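You operate a simulated robot arm through the tools that you are given. There is no shell and no other tool.

The job below is to be done with a simulated robot arm. You get a single attempt, and the scene is never put back.

## Task
Clamp the small carton, fold its side flaps, lay the blue tape strip on the seam and roll it down.
Fine: green lever down to HOLD; roll the whole strip with the orange roller and put the roller back; the other strips stay. Set down upright: orange roller.

The check looks at the end state, three seconds after you hand in, the way a careful person would. Anything else that was tipped, shoved, dropped, spilled or broken makes it a failure. Flat cloth is picked up by pressing the open fingertips on it (5 to 10 N) and closing them slowly along it; thin cloth reads only 2 to 8 mm in the jaws.

## Robot
A 6-joint arm with a fingered hand, fixed in place. Base frame: the origin is on the floor under the middle of its stand, x ahead of it, y to its left, z up; the work surface is at about z = 0.8. Lengths are in m, angles in rad, forces in N, time in s.
With the tool pointing down near the work surface it reaches from about 0.5 to 0.96 m from the base axis. Its first joint turns from -2.897 to 2.897 rad. Payload 5 kg.
The tool frame sits at the grasp point between the pads (the TCP): z along the fingers, y along the line on which they close. The tips reach 0.043 m beyond it. The gripper opens to 0.144 m; its body begins 0.05 m behind the TCP. The gripper is a hand of 5 fingers: y runs from the thumb to the fingers, the wrist lies at [-0.021, -0.133, -0.233] in the tool frame, and closing takes about 1.5 s.
Orientation is told as [roll, pitch, yaw] about the base's x, y, z axes, in that order, counted from this pose: with the fingers straight down and the wrist toward the robot, the tool's x, y and z point along [0, 1, 0], [1, 0, 0] and [0, 0, -1] of the base frame.

## Interface
- The arm moves only by the tool nudge_tool. Its argument "deltas" is a list of rows, each a list of 3 entries, a list of its own where there are three numbers: the shift along the tool's x, y, z in units of 100 mm (1.0 is 100 mm), then the turn, a rotation vector about the tool's x, y, z in units of 120 degrees (1.0 is 120 degrees), then the finger opening in m, from 0 to 0.144. In form: [[[tx, ty, tz], [ax, ay, az], grip], ...]. A call has 1 to 20 rows; each row is the pose to reach, as a shift and turn from the pose commanded when the call began, along the tool's axes at that moment. A call with a number of a shift or a turn outside -1 to 1 is refused whole. Rows are played at 5 a second. More than 0.05 m and 0.15 rad between two rows, or a gripper value outside its range, and nothing of the call is played. A pose out of reach is approached as far as the arm can. The call stops where the force on the tool passes 40 N (or 10 N more than at its start, if that is more) or the arm is blocked; 0.2 s more then pass. The fingers move at their own pace (about 0.072 m/s each) and stop on an object; they squeeze with about 25 N. The grip force told is the motor's: it shows also when the fingers shut on nothing. Time passes only in rows, and 0.2 s behind the last, so rows that repeat a pose let the fingers close. It gives the time, the measured TCP pose, the force on the tool (base axes), the opening and the grip force at its end, in the units of the frame above (readings bear some noise), with the torque about the TCP (base axes, N m) and any sound that the robot's microphone picked up.
- Cameras (640 x 400 px; columns grow to the right, rows downward): "scene" is fixed at [0.4003, 0.4999, 1.5796]; the picture's right is [-0.99, 0.11, 0.00], its down [0.06, 0.53, -0.85] and it looks along [-0.09, -0.84, -0.53] (base axes); focal length 364 px, centre (320, 200). "wrist" rides on the gripper at [0.086, -0.109, -0.168] in the tool frame; the picture's right is [-0.80, 0.28, -0.53], its down [-0.54, -0.73, 0.42] and it looks along [-0.27, 0.63, 0.73] (tool axes); focal length 275 px, centre (320, 200).
- snapshot(camera): a new picture of that camera. No time passes.
- slide_trunk(by): slides the trunk up (or, below 0, down) by that many m; the arm rides with it, the base frame stays. It gives what a move gives, with no picture.
- grasp_type(shape): the hand has 5 fingers and takes this shape, open, in about a second: jaw (thumb against the fingers, like two jaws); tri (thumb and two fingers); tip (a fingertip pinch); poke (one finger out to press); point (the index stretched); flat (the hand flat); cup (the hand cupped); fist (a fist). The gripper value then closes the fingers along that shape, each until it touches; the sizes above hold for jaw. It gives what a move gives, with no picture.
- point_at(camera, pixels): for up to 12 pixels [column, row] of the newest picture of that camera ("zoom" is the newest enlarged one), the place [x, y, z] in the base frame of the surface seen there, good to about 0.003 m. No time passes.
- zoom(camera, box): a new picture of the part [left, top, right, bottom] of that camera's present view, enlarged. No time passes.
- close_job(): hands the job in; it is judged then, once.

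Open the gripper and draw the arm clear of the work before you hand the job in, unless the task says otherwise.

The tools are called after ">>>" as a command line: name --argument value ..., lists and objects as JSON in quotes. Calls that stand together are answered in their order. nudge_tool: Moves the arm, as the interface text tells. Its arguments: {"type":"object","properties":{"deltas":{"type":"array","items":{"type":"array"}}},"required":["deltas"]} The other tools are called the same way: slide_trunk (by) moves the trunk up or down; grasp_type (shape) gives the hand a shape; snapshot (camera) takes a picture; point_at (camera, pixels) gives the place of the surface under pixels of a picture; zoom (camera, box) takes an enlarged picture of a part of a camera's view; close_job () hands the job in.

At the start:

```text
clock: 0.0
ee_pos: [0.1882, -0.4448, 1.1979]
tcp_rot: [-0.001, -0.001, -0.001]
contact_force: [-0.2, 0.2, -0.2]
moment: [-0.01, 0.01, 0.0]
width: 0.1435
gripper_force: 0.0
shape: jaw
trunk travel left (down, up): [-0.45, 0.14]
```

scene: 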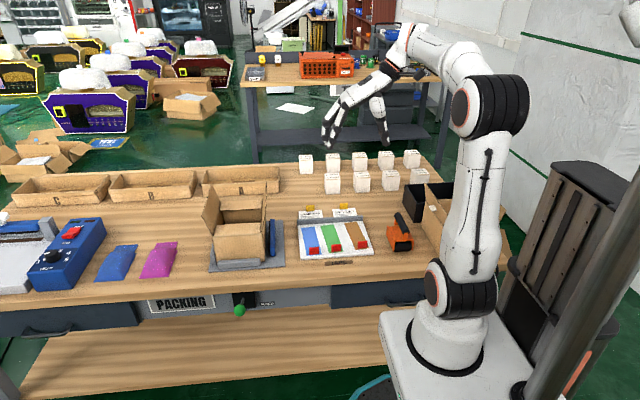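
wrist: 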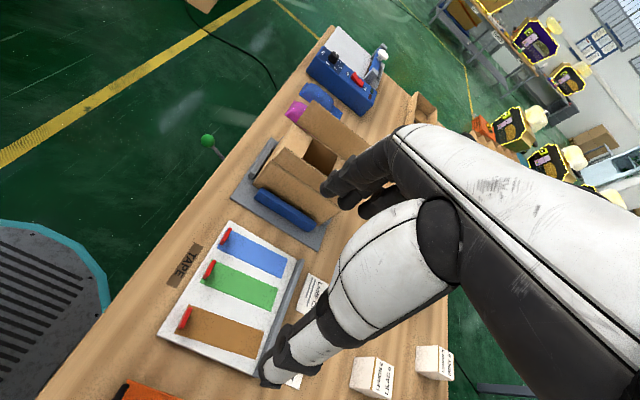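

I start by looking closely at the carton, the lever and the tape board in the scene camera (carton around (240,230), tape board around (333,238), lever knob at (239,310)).

>>> zoom --camera "scene" --box '[190, 170, 310, 330]'

>>> zoom --camera "scene" --box '[280, 190, 430, 290]'

>>> zoom --camera "wrist" --box '[150, 60, 400, 260]'

```text
2.50 times, centred on (250, 250) of scene
```

zoom: 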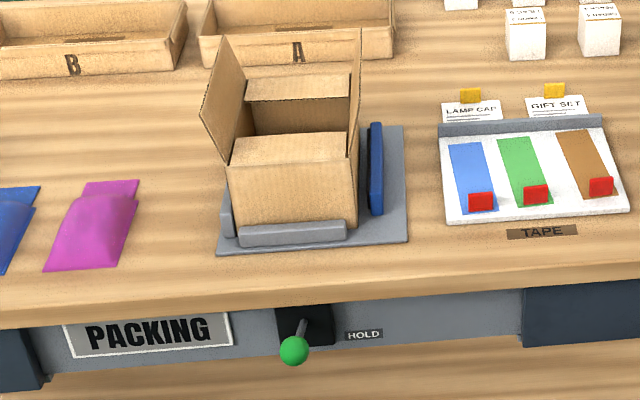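

```text
4.00 times, centred on (355, 240) of scene
```

zoom: 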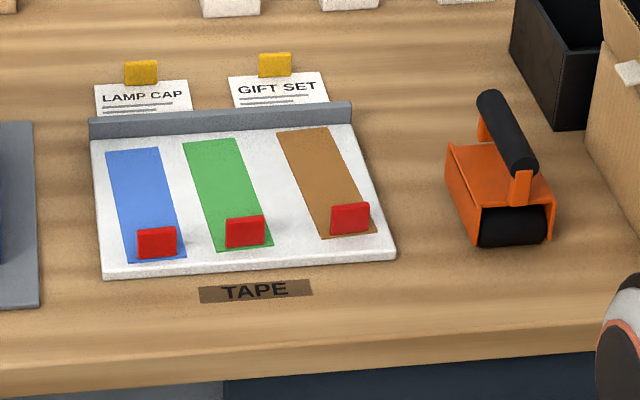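

```text
2.00 times, centred on (275, 160) of wrist
```

zoom: 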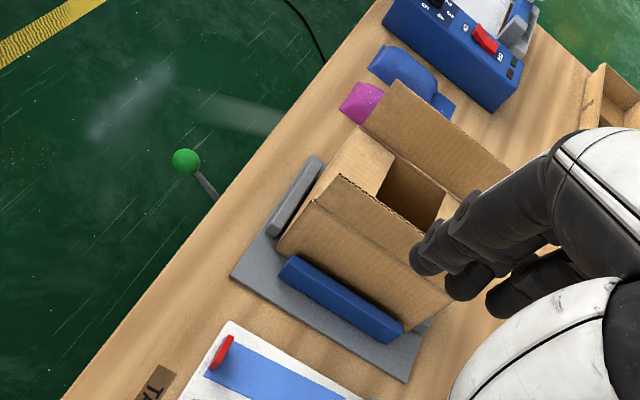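

I need positions of the parts, so I query pixels in the scene view.

>>> snapshot --camera "scene"

>>> point_at --camera "scene" --pixels '[[239, 310], [212, 268], [285, 262], [301, 256], [373, 250], [100, 290], [300, 285], [400, 240], [213, 200], [230, 245], [270, 240], [240, 205]]'

```text
taken
```

scene: 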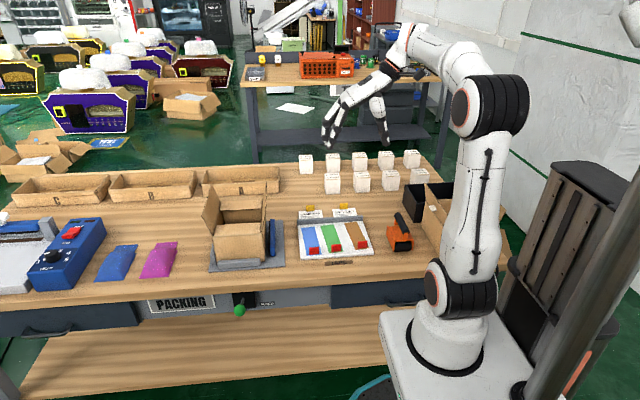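

```text
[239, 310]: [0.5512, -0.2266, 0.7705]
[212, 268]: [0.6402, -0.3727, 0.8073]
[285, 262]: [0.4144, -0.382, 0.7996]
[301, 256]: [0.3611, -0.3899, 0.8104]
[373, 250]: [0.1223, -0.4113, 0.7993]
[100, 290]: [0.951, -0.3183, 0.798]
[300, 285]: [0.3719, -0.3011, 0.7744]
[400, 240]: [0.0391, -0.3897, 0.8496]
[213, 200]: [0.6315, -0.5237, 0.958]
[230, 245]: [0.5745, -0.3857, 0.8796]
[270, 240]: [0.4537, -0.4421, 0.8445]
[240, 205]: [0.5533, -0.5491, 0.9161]
```

The carton's side flaps stand at its +x and −x sides. I zoom in tight to measure the flaps, box rims, clamp bar and lever.

>>> zoom --camera "scene" --box '[196, 180, 292, 276]'

```text
4.17 times, centred on (244, 228) of scene
```

zoom: 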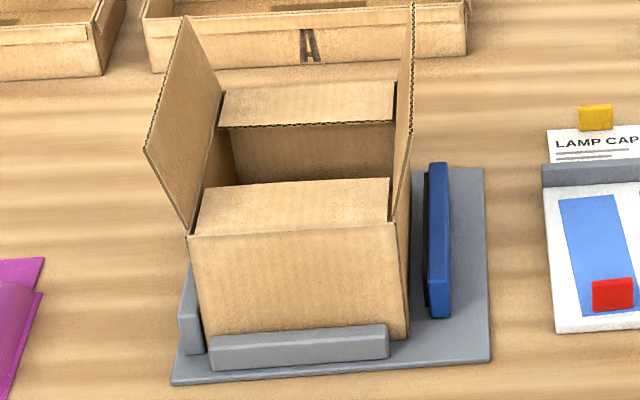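

Front and back flaps are already folded in; the side flaps stand up. I measure corners of flaps, box and clamp in this zoom.

>>> point_at --camera "zoom" --pixels '[[190, 238], [394, 226], [207, 190], [385, 181], [230, 95], [390, 84], [225, 124], [388, 118], [184, 22], [147, 150], [186, 222], [412, 12]]'

>>> point_at --camera "zoom" --pixels '[[392, 208], [408, 160], [440, 170], [440, 310], [432, 300], [200, 350], [385, 345], [188, 345], [195, 270], [484, 172], [488, 355], [175, 380]]'

```text
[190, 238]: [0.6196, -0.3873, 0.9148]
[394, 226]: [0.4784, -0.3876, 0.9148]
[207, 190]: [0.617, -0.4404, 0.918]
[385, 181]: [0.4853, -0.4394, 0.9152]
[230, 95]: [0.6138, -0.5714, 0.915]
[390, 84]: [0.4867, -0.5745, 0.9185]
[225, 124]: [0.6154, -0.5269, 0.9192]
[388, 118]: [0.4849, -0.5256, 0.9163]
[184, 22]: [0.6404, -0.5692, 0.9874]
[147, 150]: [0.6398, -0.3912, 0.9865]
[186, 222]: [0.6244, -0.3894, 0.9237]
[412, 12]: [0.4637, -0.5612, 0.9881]
```

```text
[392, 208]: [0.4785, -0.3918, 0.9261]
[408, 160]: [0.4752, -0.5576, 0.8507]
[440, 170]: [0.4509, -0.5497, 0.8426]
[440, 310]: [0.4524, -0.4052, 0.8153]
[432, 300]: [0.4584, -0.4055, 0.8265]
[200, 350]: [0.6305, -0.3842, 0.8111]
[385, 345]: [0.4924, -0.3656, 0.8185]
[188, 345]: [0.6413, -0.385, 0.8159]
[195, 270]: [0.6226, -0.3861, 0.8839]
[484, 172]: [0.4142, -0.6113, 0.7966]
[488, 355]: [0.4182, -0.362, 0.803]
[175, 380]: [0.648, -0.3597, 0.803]
```

Box spans x 0.478–0.622, y −0.387…−0.575, top z 0.915, flaps 72 mm tall. Now I measure the lever, tape strip and roller.

>>> zoom --camera "scene" --box '[215, 280, 287, 325]'

>>> point_at --camera "zoom" --pixels '[[215, 270], [230, 235], [260, 200], [270, 160], [350, 200], [420, 200], [200, 160], [245, 210], [212, 290], [330, 160]]'

```text
8.89 times, centred on (251, 302) of scene
```

zoom: 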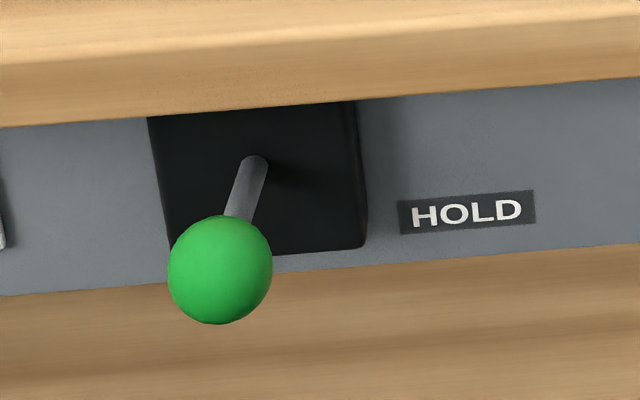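

```text
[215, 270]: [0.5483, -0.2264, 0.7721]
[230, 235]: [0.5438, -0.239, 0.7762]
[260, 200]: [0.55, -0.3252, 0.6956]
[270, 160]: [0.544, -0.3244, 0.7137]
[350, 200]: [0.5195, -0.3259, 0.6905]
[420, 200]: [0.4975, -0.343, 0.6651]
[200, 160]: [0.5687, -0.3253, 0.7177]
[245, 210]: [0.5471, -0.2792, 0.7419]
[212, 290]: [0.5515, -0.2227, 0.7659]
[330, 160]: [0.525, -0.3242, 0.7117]
```

Lever pivots at about (0.547, −0.325, 0.71) with the knob near (0.549, −0.237, 0.765), pointing up; it must go down. Now the tape strips and the roller.

>>> zoom --camera "scene" --box '[294, 205, 350, 265]'

>>> point_at --camera "zoom" --pixels '[[170, 125], [255, 122], [210, 330], [300, 325], [242, 285], [222, 272], [285, 268], [250, 308], [240, 200], [160, 340], [140, 90], [360, 80]]'

>>> zoom --camera "scene" --box '[370, 195, 440, 265]'

>>> point_at --camera "zoom" --pixels '[[210, 110], [280, 205], [245, 155], [180, 190], [190, 300], [215, 230], [265, 225], [310, 230], [210, 300], [270, 290], [240, 330], [205, 210]]'

```text
6.67 times, centred on (322, 235) of scene
```

zoom: 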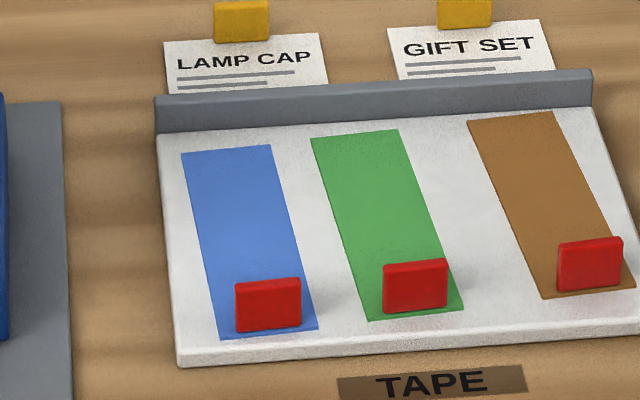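

```text
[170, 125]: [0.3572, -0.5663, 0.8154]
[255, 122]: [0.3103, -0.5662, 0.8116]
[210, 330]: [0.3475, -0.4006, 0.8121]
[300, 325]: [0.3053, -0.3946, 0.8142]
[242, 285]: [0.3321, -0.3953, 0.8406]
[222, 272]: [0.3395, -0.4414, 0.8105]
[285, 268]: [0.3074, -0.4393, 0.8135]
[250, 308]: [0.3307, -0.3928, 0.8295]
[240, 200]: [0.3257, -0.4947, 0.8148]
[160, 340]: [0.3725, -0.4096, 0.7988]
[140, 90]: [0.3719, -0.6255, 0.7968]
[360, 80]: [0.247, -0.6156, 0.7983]
```

```text
5.71 times, centred on (405, 230) of scene
```

zoom: 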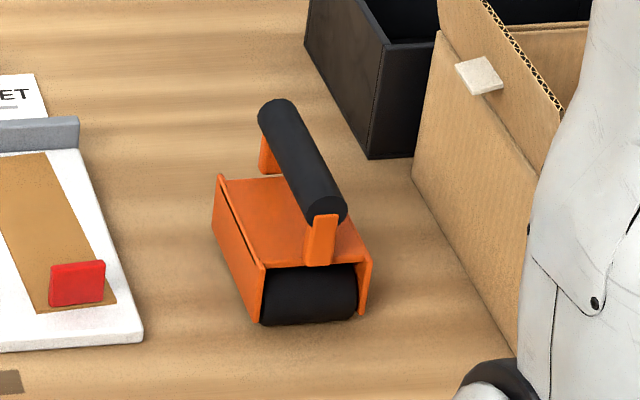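

```text
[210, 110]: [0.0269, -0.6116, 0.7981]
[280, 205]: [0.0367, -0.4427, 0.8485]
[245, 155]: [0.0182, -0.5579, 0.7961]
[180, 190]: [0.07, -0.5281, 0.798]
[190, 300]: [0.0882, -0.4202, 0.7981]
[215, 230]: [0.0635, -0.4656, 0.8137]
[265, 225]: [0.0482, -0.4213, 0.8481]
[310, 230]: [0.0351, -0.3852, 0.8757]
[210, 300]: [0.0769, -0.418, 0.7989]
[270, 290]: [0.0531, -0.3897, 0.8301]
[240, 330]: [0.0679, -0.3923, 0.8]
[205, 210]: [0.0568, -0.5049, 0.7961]
```

Blue strip lies along y (x≈0.327, y≈−0.39…−0.55) with its red tab at the front end near (0.32, −0.393, 0.83); roller handle runs along y at x≈0.04, z≈0.88. First the lever: I shape the hand to poke and look at it.

>>> grasp_type --shape "poke"

>>> zoom --camera "scene" --box '[290, 10, 450, 170]'

>>> snapshot --camera "wrist"

```text
clock: 0.9
ee_pos: [0.1885, -0.4458, 1.1986]
tcp_rot: [-0.001, 0.0, -0.002]
contact_force: [0.8, -0.8, 0.0]
moment: [-0.03, -0.01, 0.01]
width: 0.0
gripper_force: 0.2
shape: poke
trunk travel left (down, up): [-0.45, 0.14]
```

```text
2.50 times, centred on (370, 90) of scene
```

zoom: 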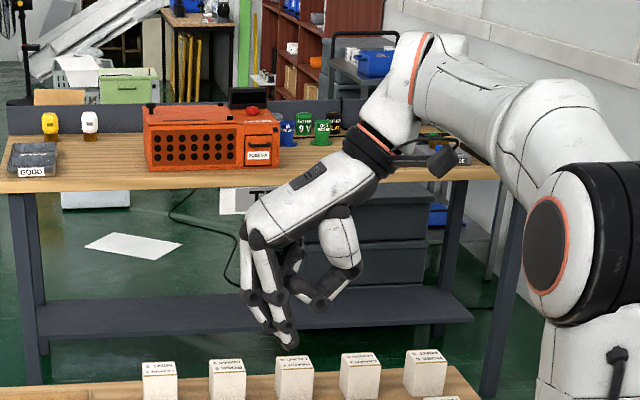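

```text
taken
```

wrist: 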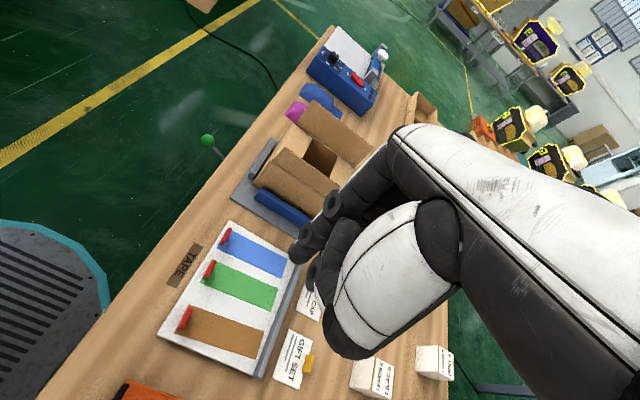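

The fingertip seems at zoom pixel (288,338). I check where it lies relative to the TCP.

>>> zoom --camera "scene" --box '[340, 80, 390, 160]'

>>> zoom --camera "scene" --box '[336, 90, 396, 160]'

```text
5.00 times, centred on (365, 120) of scene
```

zoom: 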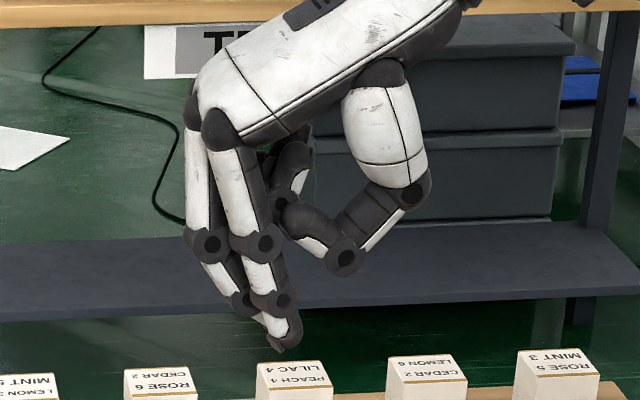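

```text
5.71 times, centred on (366, 125) of scene
```

zoom: 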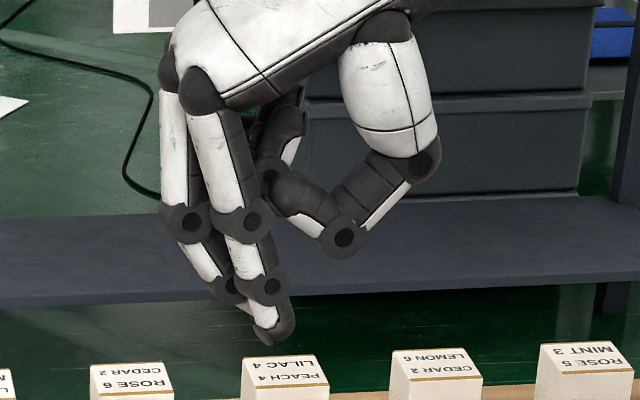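

>>> point_at --camera "zoom" --pixels '[[272, 330], [265, 340], [268, 290], [250, 220], [222, 288], [195, 222], [345, 238], [420, 160], [270, 175], [200, 90], [290, 100], [380, 100]]'

```text
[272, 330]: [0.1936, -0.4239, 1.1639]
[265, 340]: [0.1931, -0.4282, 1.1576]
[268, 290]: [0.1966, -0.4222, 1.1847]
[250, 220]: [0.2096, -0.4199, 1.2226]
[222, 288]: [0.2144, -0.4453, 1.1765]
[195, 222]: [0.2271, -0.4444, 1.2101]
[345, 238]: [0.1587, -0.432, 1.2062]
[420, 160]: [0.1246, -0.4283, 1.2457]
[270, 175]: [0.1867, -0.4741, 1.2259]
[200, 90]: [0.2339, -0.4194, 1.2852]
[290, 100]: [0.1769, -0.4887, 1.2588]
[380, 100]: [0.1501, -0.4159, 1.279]
```

The poke index tip is at about tool [0.014, 0.004, 0.043]. I move toward the lever in steps at height, first +x (tool y) and +y (tool x).

>>> nudge_tool --deltas '[[[0.15, 0.3, 0], [0, 0, 0], 0.0], [[0.3, 0.6, 0], [0, 0, 0], 0.0], [[0.45, 0.8, 0], [0, 0, 0], 0.0], [[0.6, 1.0, 0], [0, 0, 0], 0.0]]'

```text
clock: 1.9
ee_pos: [0.2889, -0.3851, 1.1978]
tcp_rot: [0.0, 0.001, -0.003]
contact_force: [0.5, -0.3, 0.4]
moment: [0.02, 0.02, -0.01]
width: 0.0
gripper_force: 21.1
shape: jaw
trunk travel left (down, up): [-0.45, 0.14]
```

The readout now says shape "jaw" with 0 width, so I look at the hand before going on.

>>> zoom --camera "scene" --box '[270, 60, 390, 180]'

```text
3.33 times, centred on (330, 120) of scene
```

zoom: 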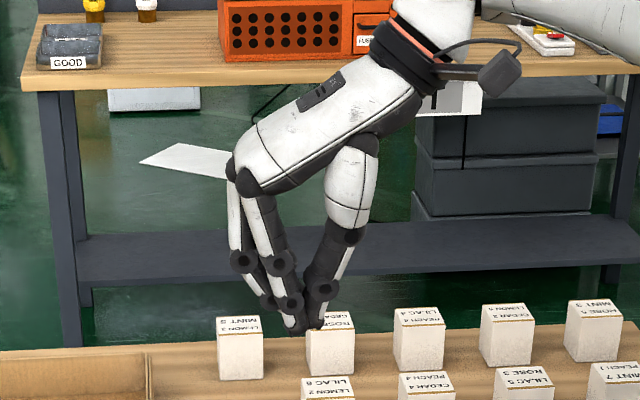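

It is a closed jaw, which is fine as a pusher. I continue toward the lever and begin the yaw of −90° (tool z turn +) so the wrist comes from the front of the bench.

>>> nudge_tool --deltas '[[[0.1, 0.35, 0], [0, 0, 0], 0.0], [[0.2, 0.7, 0], [0, 0, 0], 0.0], [[0.3, 1.0, 0], [0, 0, 0], 0.0]]'

>>> nudge_tool --deltas '[[[0.1, 0.2, 0], [0, 0, 0.07], 0.0], [[0.2, 0.4, 0], [0, 0, 0.14], 0.0], [[0.3, 0.6, 0], [0, 0, 0.21], 0.0], [[0.4, 0.8, 0], [0, 0, 0.28], 0.0], [[0.5, 1.0, 0], [0, 0, 0.35], 0.0], [[0.5, 1.0, 0], [0, 0, 0.42], 0.0], [[0.5, 1.0, 0], [0, 0, 0.49], 0.0], [[0.5, 1.0, 0], [0, 0, 0.56], 0.0], [[0.5, 1.0, 0], [0, 0, 0.63], 0.0], [[0.5, 1.0, 0], [0, 0, 0.7], 0.0], [[0.5, 1.0, 0], [0, 0, 0.75], 0.0]]'

```text
clock: 2.7
ee_pos: [0.3899, -0.3572, 1.1966]
tcp_rot: [0.001, 0.0, -0.002]
contact_force: [-0.6, -0.3, 0.3]
moment: [0.0, -0.01, 0.01]
width: 0.0
gripper_force: 25.3
shape: jaw
trunk travel left (down, up): [-0.45, 0.14]
```

```text
clock: 5.1
ee_pos: [0.4881, -0.3054, 1.1982]
tcp_rot: [0.0, 0.0, -1.574]
contact_force: [0.0, 0.3, -0.4]
moment: [0.0, -0.01, 0.0]
width: 0.0001
gripper_force: 24.9
shape: jaw
trunk travel left (down, up): [-0.45, 0.14]
```

Yaw is done. Now I shift to the lever's front (x 0.549, y −0.217), tilt 15° so the hand leans outward, and begin descending.

>>> nudge_tool --deltas '[[[0.15, -0.22, 0.2], [0, 0, 0], 0.0], [[0.3, -0.44, 0.4], [0, 0, 0], 0.0], [[0.45, -0.66, 0.6], [-0.0625, 0, 0], 0.0], [[0.61, -0.88, 0.8], [-0.125, 0, 0], 0.0], [[0.61, -0.88, 1.0], [-0.125, 0, 0], 0.0]]'

>>> snapshot --camera "scene"

>>> snapshot --camera "wrist"

```text
clock: 6.3
ee_pos: [0.55, -0.2176, 1.0963]
tcp_rot: [0.0, -0.263, -1.573]
contact_force: [-0.3, 0.1, -0.7]
moment: [0.01, 0.0, 0.0]
width: 0.0003
gripper_force: 24.5
shape: jaw
trunk travel left (down, up): [-0.45, 0.14]
```

```text
taken
```

scene: 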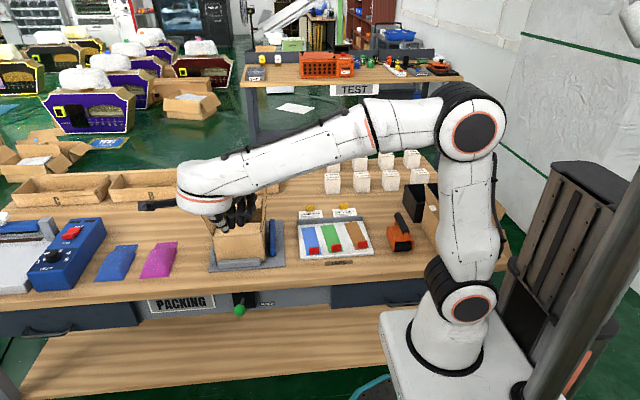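

```text
taken
```

wrist: 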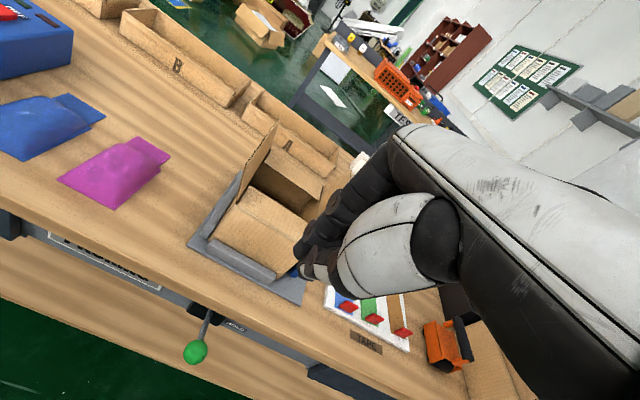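

The hand is above the lever; the forearm passes over the bench, so I check its height against the carton before descending.

>>> point_at --camera "scene" --pixels '[[475, 132], [400, 125], [340, 140], [280, 160], [220, 180], [190, 190], [205, 210], [228, 222], [240, 210], [470, 200], [460, 290], [270, 175]]'

>>> zoom --camera "scene" --box '[170, 140, 290, 240]'

```text
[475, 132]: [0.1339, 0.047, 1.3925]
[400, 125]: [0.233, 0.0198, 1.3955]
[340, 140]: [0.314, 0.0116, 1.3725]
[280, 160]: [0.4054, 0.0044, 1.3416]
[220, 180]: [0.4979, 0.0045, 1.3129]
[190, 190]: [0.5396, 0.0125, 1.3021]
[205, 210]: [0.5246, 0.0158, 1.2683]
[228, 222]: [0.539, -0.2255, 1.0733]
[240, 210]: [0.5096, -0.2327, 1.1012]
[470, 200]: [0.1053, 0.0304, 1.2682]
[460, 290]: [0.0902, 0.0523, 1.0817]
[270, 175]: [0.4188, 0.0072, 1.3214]
```

```text
4.00 times, centred on (230, 190) of scene
```

zoom: 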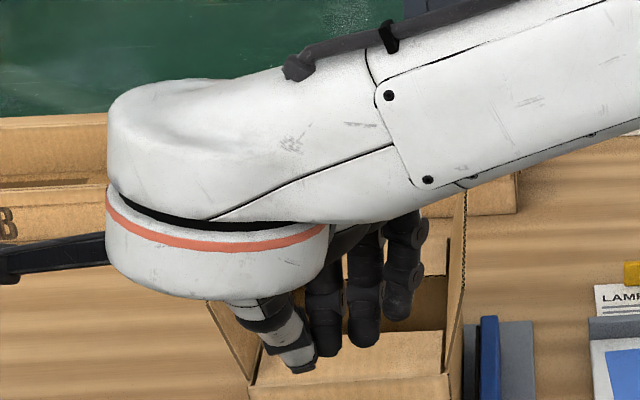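

The whole forearm is at y≈0, clear of the bench, so I descend along base z by 0.2 m in two calls.

>>> nudge_tool --deltas '[[[0, -0.087, 0.322], [0, 0, 0], 0.0], [[0, -0.173, 0.644], [0, 0, 0], 0.0], [[0, -0.26, 0.966], [0, 0, 0], 0.0]]'

>>> nudge_tool --deltas '[[[0, -0.087, 0.322], [0, 0, 0], 0.0], [[0, -0.173, 0.644], [0, 0, 0], 0.0], [[0, -0.26, 0.966], [0, 0, 0], 0.0]]'

>>> zoom --camera "wrist" --box '[120, 180, 440, 380]'

>>> snapshot --camera "scene"

```text
clock: 7.1
ee_pos: [0.5491, -0.2172, 0.9989]
tcp_rot: [0.0, -0.262, -1.57]
contact_force: [0.0, 0.9, 1.0]
moment: [-0.01, 0.01, -0.03]
width: 0.0
gripper_force: 24.9
shape: jaw
trunk travel left (down, up): [-0.45, 0.14]
```

```text
clock: 7.9
ee_pos: [0.5488, -0.2171, 0.8969]
tcp_rot: [0.0, -0.261, -1.572]
contact_force: [0.5, -0.3, 0.6]
moment: [-0.01, -0.03, -0.02]
width: 0.0002
gripper_force: 25.0
shape: jaw
trunk travel left (down, up): [-0.45, 0.14]
```

```text
2.00 times, centred on (280, 280) of wrist
```

zoom: 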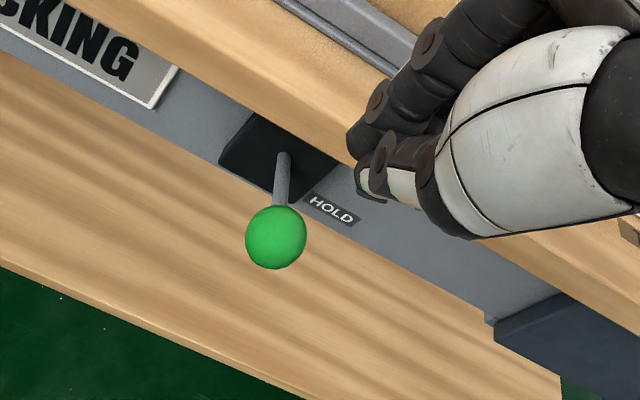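

```text
taken
```

scene: 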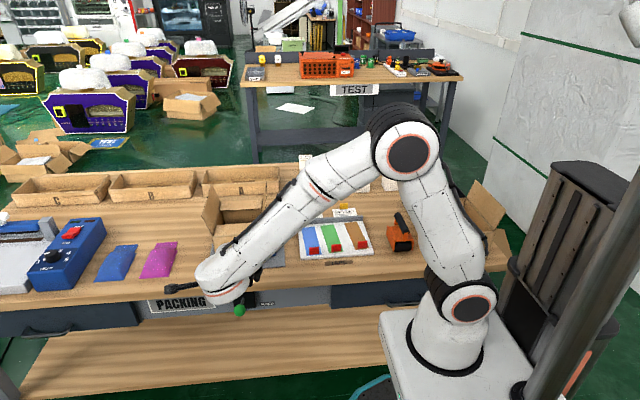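

I measure the knob and fingertip from the wrist zoom (knob at (275,236), thumb tip at (372,182)).

>>> zoom --camera "wrist" --box '[120, 180, 440, 380]'

>>> point_at --camera "zoom" --pixels '[[275, 236], [275, 212], [300, 236], [250, 236], [275, 262], [283, 165], [367, 195], [362, 140], [385, 175], [330, 208], [375, 95], [283, 195]]'

```text
2.00 times, centred on (280, 280) of wrist
```

zoom: 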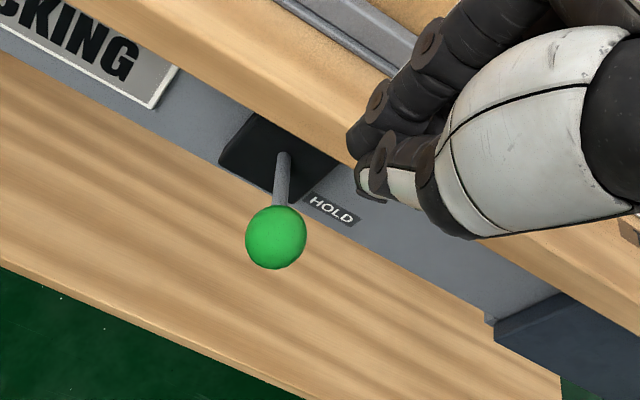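

```text
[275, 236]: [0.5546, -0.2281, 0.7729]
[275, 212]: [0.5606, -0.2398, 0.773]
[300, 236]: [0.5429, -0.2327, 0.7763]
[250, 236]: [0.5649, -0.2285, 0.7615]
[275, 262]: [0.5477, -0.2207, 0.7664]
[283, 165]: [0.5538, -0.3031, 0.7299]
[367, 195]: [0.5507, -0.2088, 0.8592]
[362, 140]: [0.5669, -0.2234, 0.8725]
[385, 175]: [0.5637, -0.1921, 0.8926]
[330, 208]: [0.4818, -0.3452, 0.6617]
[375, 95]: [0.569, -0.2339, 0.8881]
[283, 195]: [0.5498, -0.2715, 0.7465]
```

Knob centre ≈ (0.552, −0.236, 0.763); fingertips are at z≈0.855 just above it. I push down slowly along base z, 1.5 cm per row.

>>> nudge_tool --deltas '[[[0.02, -0.052, 0.193], [0, 0, 0], 0.0], [[0.02, -0.104, 0.386], [0, 0, 0], 0.0], [[0.02, -0.156, 0.58], [0, 0, 0], 0.0], [[0.02, -0.195, 0.725], [0, 0, 0], 0.0], [[0.02, -0.234, 0.87], [0, 0, 0], 0.0], [[0.02, -0.26, 0.966], [0, 0, 0], 0.0]]'

>>> zoom --camera "scene" --box '[190, 230, 310, 330]'

>>> zoom --camera "wrist" --box '[120, 180, 440, 380]'

```text
clock: 9.3
ee_pos: [0.5519, -0.2173, 0.7974]
tcp_rot: [0.0, -0.262, -1.57]
contact_force: [-0.2, -0.3, -0.5]
moment: [0.0, 0.03, 0.0]
width: 0.0002
gripper_force: 24.4
shape: jaw
trunk travel left (down, up): [-0.45, 0.14]
```

```text
4.00 times, centred on (250, 280) of scene
```

zoom: 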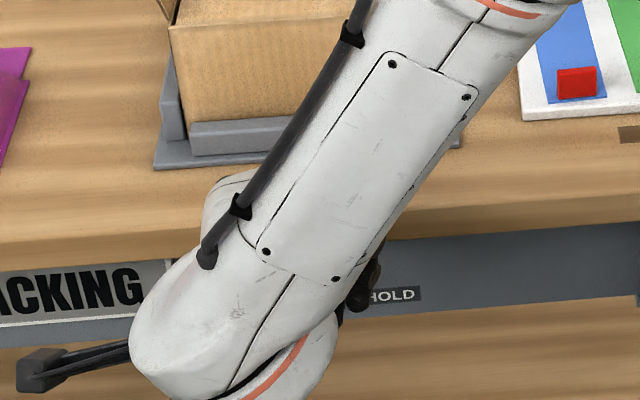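

```text
2.00 times, centred on (280, 280) of wrist
```

zoom: 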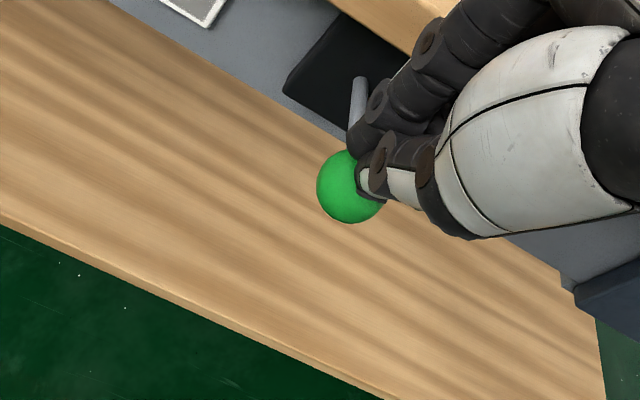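

No force yet and the knob sits under/next to the tips; I measure whether the knob has moved.

>>> point_at --camera "zoom" --pixels '[[335, 190], [345, 210], [330, 175], [345, 165], [358, 90], [367, 195], [360, 140], [357, 110], [380, 165]]'

```text
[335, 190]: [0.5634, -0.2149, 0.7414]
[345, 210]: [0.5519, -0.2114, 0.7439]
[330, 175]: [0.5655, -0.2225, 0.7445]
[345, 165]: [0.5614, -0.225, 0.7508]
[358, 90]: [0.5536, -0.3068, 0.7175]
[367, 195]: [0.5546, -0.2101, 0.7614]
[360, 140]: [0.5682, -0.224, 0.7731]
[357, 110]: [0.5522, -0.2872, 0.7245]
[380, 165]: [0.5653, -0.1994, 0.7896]
```

The knob is moving down with the tips (now z≈0.738). I continue pressing down in small steps.

>>> nudge_tool --deltas '[[[0, -0.039, 0.145], [0, 0, 0], 0.0], [[0, -0.078, 0.29], [0, 0, 0], 0.0], [[0, -0.104, 0.386], [0, 0, 0], 0.0], [[0, -0.13, 0.483], [0, 0, 0], 0.0], [[0, -0.15, 0.56], [0, 0, 0], 0.0]]'

>>> zoom --camera "wrist" --box '[120, 180, 440, 380]'

>>> point_at --camera "zoom" --pixels '[[335, 190], [345, 210], [330, 175], [345, 165], [358, 90]]'

```text
clock: 10.5
ee_pos: [0.5512, -0.2176, 0.739]
tcp_rot: [0.0, -0.263, -1.57]
contact_force: [0.2, 0.0, -0.8]
moment: [0.0, -0.01, 0.02]
width: 0.0
gripper_force: 25.4
shape: jaw
trunk travel left (down, up): [-0.45, 0.14]
```

```text
2.00 times, centred on (280, 280) of wrist
```

zoom: 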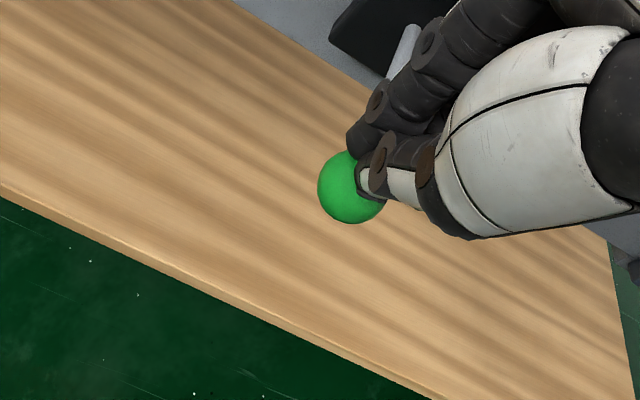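

```text
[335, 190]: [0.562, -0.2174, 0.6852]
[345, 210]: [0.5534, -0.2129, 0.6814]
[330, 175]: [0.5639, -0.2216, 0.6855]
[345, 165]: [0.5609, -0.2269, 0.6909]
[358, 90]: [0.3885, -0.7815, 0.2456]
```

Knob is now at z≈0.68. I keep going until a stop is felt.

>>> nudge_tool --deltas '[[[0, -0.02, 0.08], [0, 0, 0], 0.0], [[0, -0.04, 0.15], [0, 0, 0], 0.0], [[0, -0.06, 0.22], [0, 0, 0], 0.0], [[0, -0.08, 0.29], [0, 0, 0], 0.0], [[0, -0.1, 0.36], [0, 0, 0], 0.0]]'

>>> zoom --camera "wrist" --box '[120, 180, 440, 380]'

>>> point_at --camera "zoom" --pixels '[[335, 190], [345, 210], [330, 175], [345, 165], [367, 195]]'

```text
clock: 11.7
ee_pos: [0.5556, -0.2177, 0.7113]
tcp_rot: [0.014, -0.268, -1.576]
contact_force: [-5.5, 5.0, 19.9]
moment: [-0.05, 0.34, -0.09]
width: 0.0
gripper_force: 24.5
shape: jaw
trunk travel left (down, up): [-0.45, 0.14]
stopped in row 5: the force on the tool passed its limit at 44 N (the readings are from after the stop); the commanded pose is now the measured one
```

```text
2.00 times, centred on (280, 280) of wrist
```

zoom: 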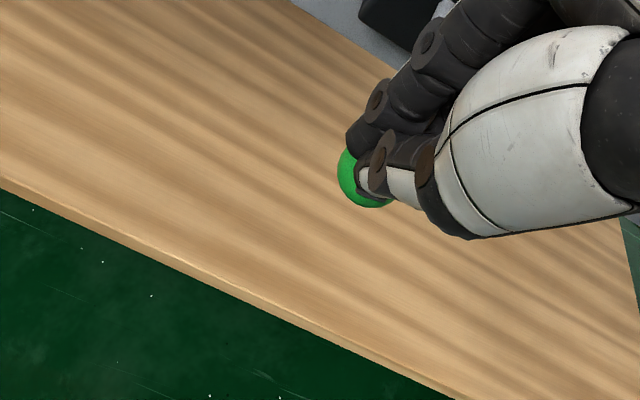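

```text
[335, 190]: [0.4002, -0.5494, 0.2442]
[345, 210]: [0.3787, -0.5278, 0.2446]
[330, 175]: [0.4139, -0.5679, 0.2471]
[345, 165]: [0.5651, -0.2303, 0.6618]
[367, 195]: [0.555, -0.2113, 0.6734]
```

The stop was reached (44 N) with the knob near z≈0.655. I back up to see whether the lever stays at HOLD and the clamp has closed.

>>> nudge_tool --deltas '[[[0, 0.087, -0.322], [0, 0, 0], 0.0], [[0, 0.173, -0.644], [0, 0, 0], 0.0], [[0, 0.26, -0.966], [0, 0, 0], 0.0]]'

>>> nudge_tool --deltas '[[[0, 0.087, -0.322], [0, 0, 0], 0.0], [[0, 0.173, -0.644], [0, 0, 0], 0.0], [[0, 0.26, -0.966], [0, 0, 0], 0.0]]'

>>> nudge_tool --deltas '[[[0, 0.087, -0.322], [0, 0, 0], 0.0], [[0, 0.173, -0.644], [0, 0, 0], 0.0], [[0, 0.26, -0.966], [0, 0, 0], 0.0]]'

>>> zoom --camera "scene" --box '[190, 180, 310, 330]'

>>> zoom --camera "wrist" --box '[120, 140, 440, 380]'

```text
clock: 12.5
ee_pos: [0.5546, -0.2176, 0.8096]
tcp_rot: [0.011, -0.268, -1.574]
contact_force: [-0.3, 0.1, -0.7]
moment: [-0.02, 0.0, -0.01]
width: 0.0
gripper_force: 24.9
shape: jaw
trunk travel left (down, up): [-0.45, 0.14]
```

```text
clock: 13.3
ee_pos: [0.5537, -0.2195, 0.9105]
tcp_rot: [0.01, -0.265, -1.574]
contact_force: [0.0, -0.4, -1.0]
moment: [0.02, 0.02, 0.02]
width: 0.0002
gripper_force: 25.1
shape: jaw
trunk travel left (down, up): [-0.45, 0.14]
```

```text
clock: 14.1
ee_pos: [0.553, -0.2176, 1.0112]
tcp_rot: [0.011, -0.268, -1.573]
contact_force: [0.1, 1.1, 0.1]
moment: [-0.01, -0.02, -0.02]
width: 0.0001
gripper_force: 25.6
shape: jaw
trunk travel left (down, up): [-0.45, 0.14]
```

```text
2.67 times, centred on (250, 255) of scene
```

zoom: 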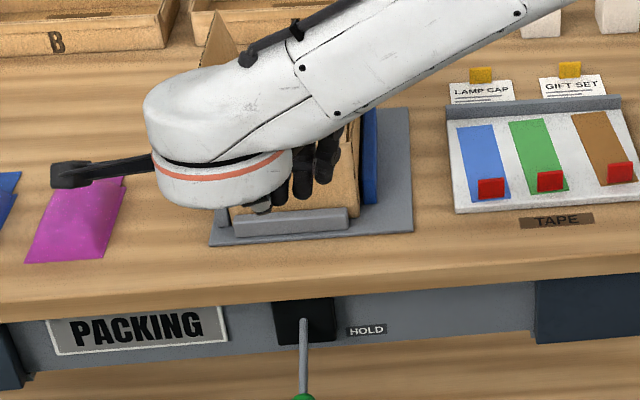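

```text
1.67 times, centred on (280, 260) of wrist
```

zoom: 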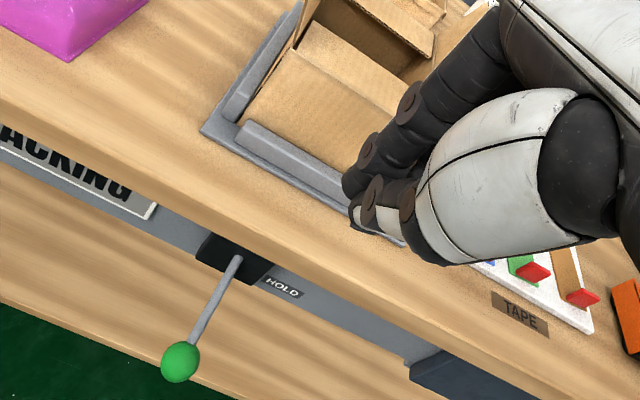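

Lever stays down and the blue clamp is against the carton. I raise the hand and undo the tilt, then turn the yaw back to 0 for flap folding.

>>> nudge_tool --deltas '[[[0, 0.13, -0.483], [0.0425, -0.002, 0], 0.0], [[0, 0.26, -0.966], [0.085, -0.0035, 0], 0.0], [[0, 0.26, -0.966], [0.1275, -0.0053, 0], 0.0]]'

>>> nudge_tool --deltas '[[[0, 0, -0.2], [0, 0, -0.07], 0.0], [[0, 0, -0.4], [0, 0, -0.14], 0.0], [[0, 0.1, -0.4], [0, 0, -0.21], 0.0], [[0, 0.2, -0.4], [0, 0, -0.28], 0.0], [[0, 0.3, -0.4], [0, 0, -0.35], 0.0], [[0, 0.4, -0.4], [0, 0, -0.42], 0.0], [[0, 0.5, -0.4], [0, 0, -0.49], 0.0], [[0, 0.6, -0.4], [0, 0, -0.56], 0.0], [[0, 0.7, -0.4], [0, 0, -0.63], 0.0], [[0, 0.8, -0.4], [0, 0, -0.7], 0.0], [[0, 0.9, -0.4], [0, 0, -0.7515], 0.0]]'

>>> snapshot --camera "scene"

```text
clock: 14.9
ee_pos: [0.5528, -0.2163, 1.1101]
tcp_rot: [-0.002, 0.001, -1.574]
contact_force: [-0.4, 0.6, 0.5]
moment: [-0.03, 0.02, -0.01]
width: 0.0
gripper_force: 25.2
shape: jaw
trunk travel left (down, up): [-0.45, 0.14]
```

```text
clock: 17.3
ee_pos: [0.5527, -0.3061, 1.1497]
tcp_rot: [0.0, 0.0, 0.002]
contact_force: [0.3, -0.2, 0.3]
moment: [-0.01, -0.02, -0.02]
width: 0.0
gripper_force: 25.1
shape: jaw
trunk travel left (down, up): [-0.45, 0.14]
```

```text
taken
```

scene: 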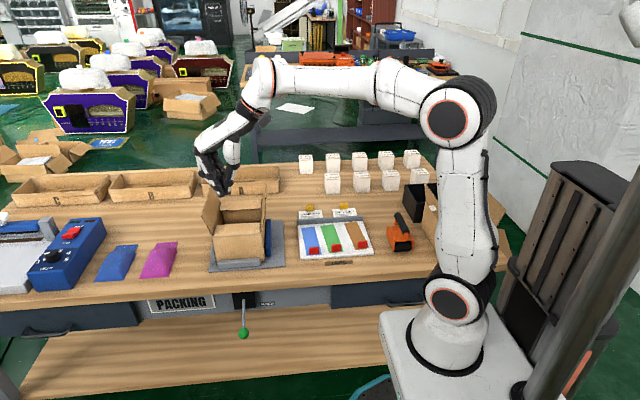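

The arm is clear and the lever is down (knob at (243,333)). I zoom in on the clamped carton to re-measure its flaps.

>>> zoom --camera "scene" --box '[196, 185, 292, 281]'

>>> point_at --camera "zoom" --pixels '[[190, 215], [396, 205], [205, 170], [385, 162], [230, 75], [388, 65], [160, 130], [184, 8], [404, 20], [412, 20], [405, 150], [428, 160]]'

```text
4.17 times, centred on (244, 233) of scene
```

zoom: 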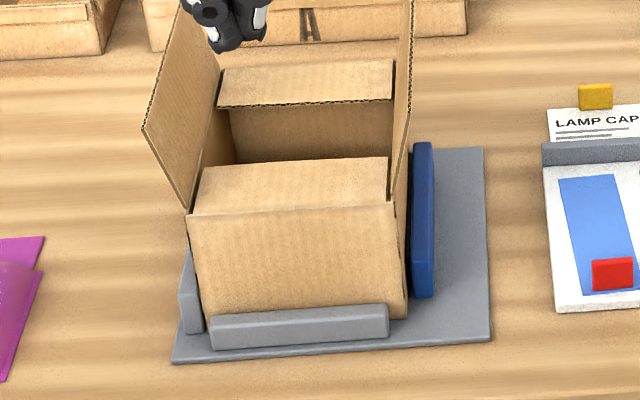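

```text
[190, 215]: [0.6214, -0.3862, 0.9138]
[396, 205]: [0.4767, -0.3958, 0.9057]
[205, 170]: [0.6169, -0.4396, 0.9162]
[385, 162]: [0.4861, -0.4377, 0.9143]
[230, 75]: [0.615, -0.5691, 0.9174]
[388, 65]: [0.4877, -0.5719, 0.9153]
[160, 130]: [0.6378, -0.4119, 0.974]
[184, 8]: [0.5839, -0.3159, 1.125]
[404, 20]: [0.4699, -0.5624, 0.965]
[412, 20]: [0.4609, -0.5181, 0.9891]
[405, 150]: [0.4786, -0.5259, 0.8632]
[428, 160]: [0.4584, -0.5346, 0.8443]
```

Carton unchanged in place, clamp closed. I move to the outside of the −x flap (x≈0.42, y≈−0.48) at height.

>>> nudge_tool --deltas '[[[-0.3, -0.23, 0], [0, 0, 0], 0.0], [[-0.6, -0.46, 0], [0, 0, 0], 0.0], [[-0.9, -0.7, 0], [0, 0, 0], 0.0]]'

>>> nudge_tool --deltas '[[[-0.28, -0.21, 0], [0, 0, 0], 0.0], [[-0.56, -0.43, 0], [0, 0, 0], 0.0], [[-0.85, -0.65, 0], [0, 0, 0], 0.0], [[-0.85, -0.65, 0.4], [0, 0, 0], 0.0], [[-0.85, -0.65, 0.8], [0, 0, 0], 0.0]]'

>>> snapshot --camera "scene"

>>> snapshot --camera "wrist"

```text
clock: 18.1
ee_pos: [0.4813, -0.3963, 1.1488]
tcp_rot: [-0.001, -0.001, 0.0]
contact_force: [-0.2, 0.2, -0.4]
moment: [-0.01, -0.01, 0.0]
width: 0.0
gripper_force: 24.9
shape: jaw
trunk travel left (down, up): [-0.45, 0.14]
```

```text
clock: 19.3
ee_pos: [0.4168, -0.4825, 1.0697]
tcp_rot: [0.0, 0.001, 0.0]
contact_force: [0.1, -0.1, 0.3]
moment: [-0.02, 0.02, 0.01]
width: 0.0
gripper_force: 24.8
shape: jaw
trunk travel left (down, up): [-0.45, 0.14]
```

```text
taken
```

scene: 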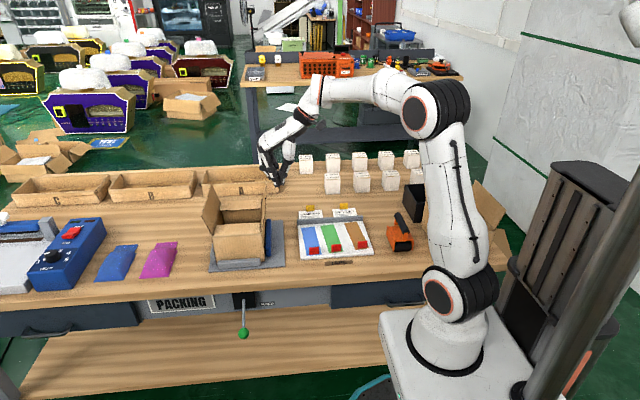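

```text
taken
```

wrist: 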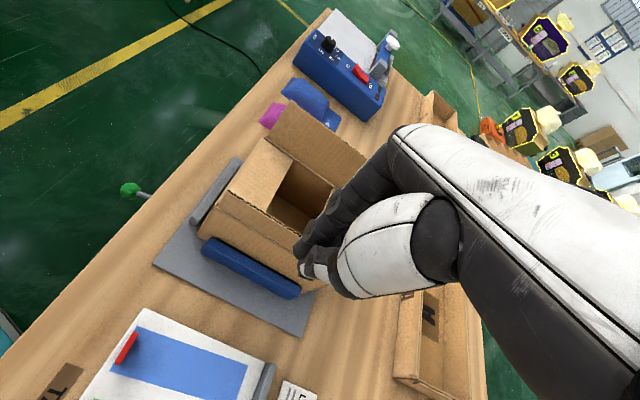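

Hand is just outside the −x flap. I lower the tips to z≈0.95 and then push the flap inward toward +x.

>>> nudge_tool --deltas '[[[0, 0, 0.25], [0, 0, 0], 0.0], [[0, 0, 0.5], [0, 0, 0], 0.0], [[0, 0, 0.77], [0, 0, 0], 0.0], [[0, 0.15, 0.77], [0, 0, 0], 0.0], [[0, 0.3, 0.77], [0, 0, 0], 0.0], [[0, 0.45, 0.77], [0, 0, 0], 0.0], [[0, 0.6, 0.77], [0, 0, 0], 0.0], [[0, 0.75, 0.77], [0, 0, 0], 0.0]]'

>>> zoom --camera "scene" --box '[180, 130, 320, 280]'

>>> snapshot --camera "wrist"

```text
clock: 21.1
ee_pos: [0.4923, -0.4811, 0.9919]
tcp_rot: [0.001, -0.002, -0.001]
contact_force: [0.1, 0.1, -0.2]
moment: [-0.03, -0.01, 0.01]
width: 0.0001
gripper_force: 25.0
shape: jaw
trunk travel left (down, up): [-0.45, 0.14]
```

```text
2.67 times, centred on (250, 205) of scene
```

zoom: 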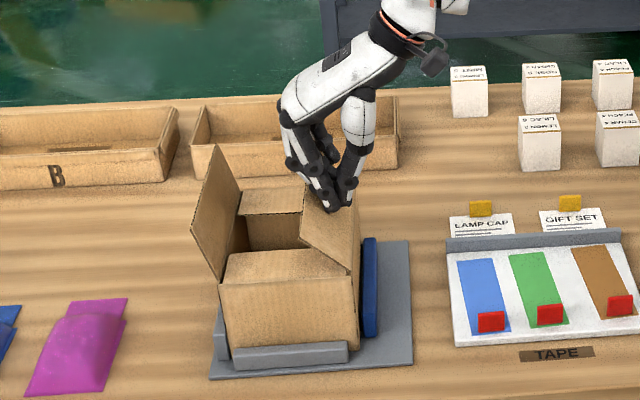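

```text
taken
```

wrist: 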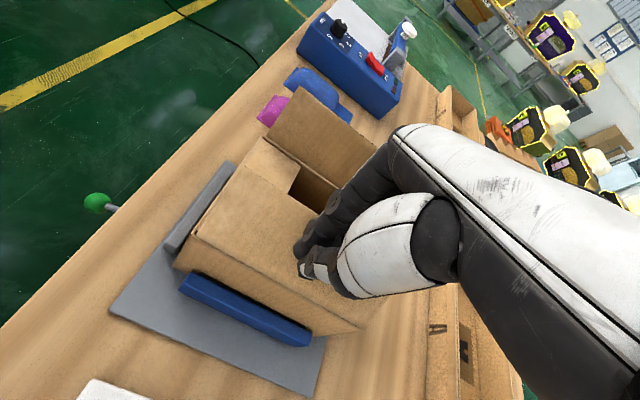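

The flap folds with the fingers. I continue pushing +x and down to lay it flat.

>>> nudge_tool --deltas '[[[0, 0.1, 0.02], [0, 0, 0], 0.0], [[0, 0.2, 0.07], [0, 0, 0], 0.0], [[0, 0.28, 0.13], [0, 0, 0], 0.0], [[0, 0.34, 0.19], [0, 0, 0], 0.0], [[0, 0.38, 0.24], [0, 0, 0], 0.0], [[0, 0.38, 0.27], [0, 0, 0], 0.0]]'

>>> zoom --camera "scene" --box '[180, 130, 320, 280]'

>>> point_at --camera "zoom" --pixels '[[290, 270], [345, 265], [340, 240], [300, 245], [320, 255]]'

```text
clock: 22.5
ee_pos: [0.5286, -0.4814, 0.968]
tcp_rot: [0.001, -0.002, 0.0]
contact_force: [-0.4, 0.0, 7.3]
moment: [0.04, 0.15, -0.01]
width: 0.0002
gripper_force: 24.7
shape: jaw
trunk travel left (down, up): [-0.45, 0.14]
```

```text
2.67 times, centred on (250, 205) of scene
```

zoom: 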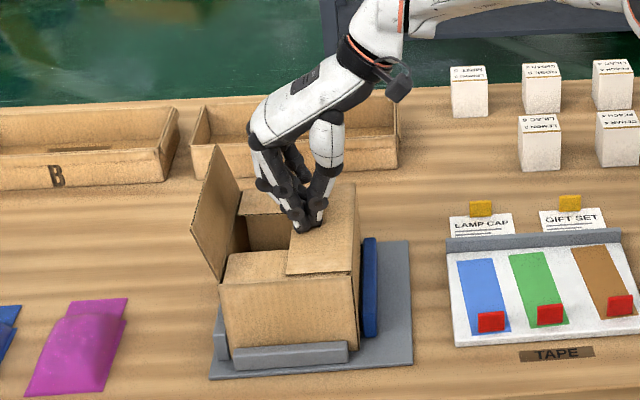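

```text
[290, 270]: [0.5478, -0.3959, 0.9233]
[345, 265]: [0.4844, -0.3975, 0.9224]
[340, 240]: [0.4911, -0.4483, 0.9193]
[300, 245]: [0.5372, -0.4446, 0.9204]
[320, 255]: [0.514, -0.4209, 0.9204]
```

The −x flap is flat (surface z≈0.921, force 7 N). I lift off to see whether it stays.

>>> nudge_tool --deltas '[[[0, 0, -0.3], [0, 0, 0], 0.0], [[0, 0, -0.6], [0, 0, 0], 0.0], [[0, 0, -1.0], [0, 0, 0], 0.0]]'

>>> zoom --camera "scene" --box '[180, 130, 320, 280]'

>>> point_at --camera "zoom" --pixels '[[290, 270], [345, 265], [340, 240], [300, 245], [320, 255], [292, 262]]'

```text
clock: 23.3
ee_pos: [0.5298, -0.4826, 1.0636]
tcp_rot: [0.002, 0.002, -0.001]
contact_force: [-0.2, 0.0, -0.3]
moment: [0.0, -0.01, -0.01]
width: 0.0002
gripper_force: 25.0
shape: jaw
trunk travel left (down, up): [-0.45, 0.14]
```

```text
2.67 times, centred on (250, 205) of scene
```

zoom: 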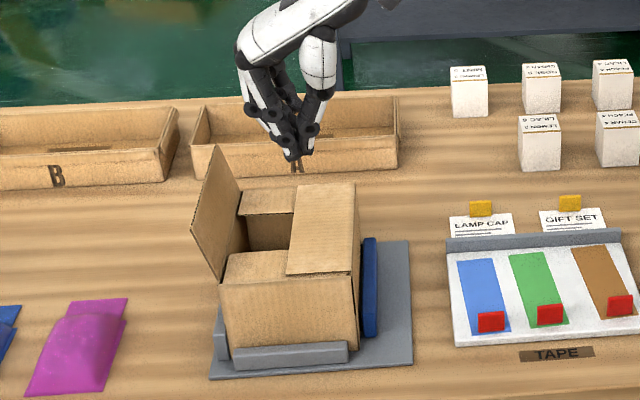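

```text
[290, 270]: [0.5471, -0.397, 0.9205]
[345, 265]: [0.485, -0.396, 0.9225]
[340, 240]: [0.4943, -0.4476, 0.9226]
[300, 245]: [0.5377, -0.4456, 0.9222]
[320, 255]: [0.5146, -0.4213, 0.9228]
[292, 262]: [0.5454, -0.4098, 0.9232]
```

The −x flap stays down. Now I go over the +x flap to its outside (x≈0.70).

>>> nudge_tool --deltas '[[[0, 0, -0.35], [0, 0, 0], 0.0], [[0, 0.35, -0.5], [0, 0, 0], 0.0], [[0, 0.7, -0.5], [0, 0, 0], 0.0], [[0, 1.0, -0.5], [0, 0, 0], 0.0]]'

>>> nudge_tool --deltas '[[[0, 0.35, 0], [0, 0, 0], 0.0], [[0, 0.72, 0], [0, 0, 0], 0.0], [[0, 0.72, 0.4], [0, 0, 0], 0.0], [[0, 0.72, 0.7], [0, 0, 0], 0.0], [[0, 0.72, 1.0], [0, 0, 0], 0.0]]'

>>> zoom --camera "scene" --box '[140, 110, 320, 280]'

>>> snapshot --camera "wrist"

```text
clock: 24.3
ee_pos: [0.6295, -0.482, 1.1154]
tcp_rot: [0.001, 0.003, 0.0]
contact_force: [0.0, -1.0, 0.2]
moment: [0.01, -0.02, 0.0]
width: 0.0002
gripper_force: 25.2
shape: jaw
trunk travel left (down, up): [-0.45, 0.14]
```

```text
clock: 25.5
ee_pos: [0.7026, -0.481, 1.0172]
tcp_rot: [0.0, 0.0, 0.0]
contact_force: [-0.4, -0.1, 0.5]
moment: [0.01, -0.01, -0.02]
width: 0.0
gripper_force: 25.3
shape: jaw
out of reach, approached as far as the arm can: row 2
trunk travel left (down, up): [-0.45, 0.14]
```

```text
2.35 times, centred on (230, 195) of scene
```

zoom: 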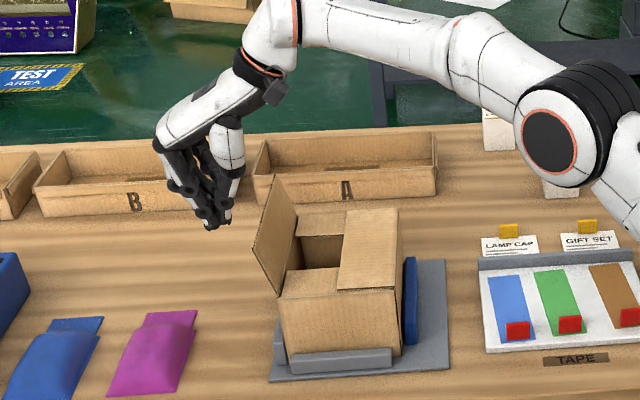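

```text
taken
```

wrist: 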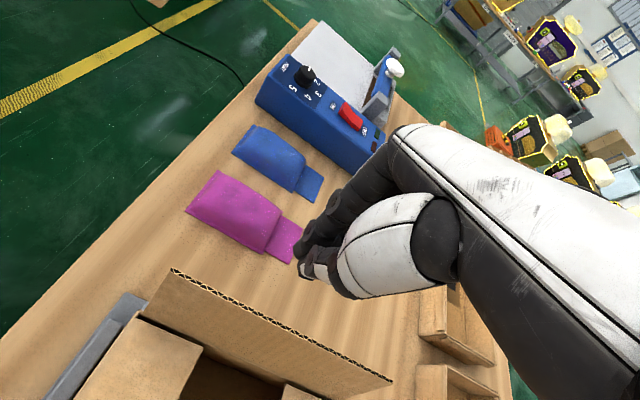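

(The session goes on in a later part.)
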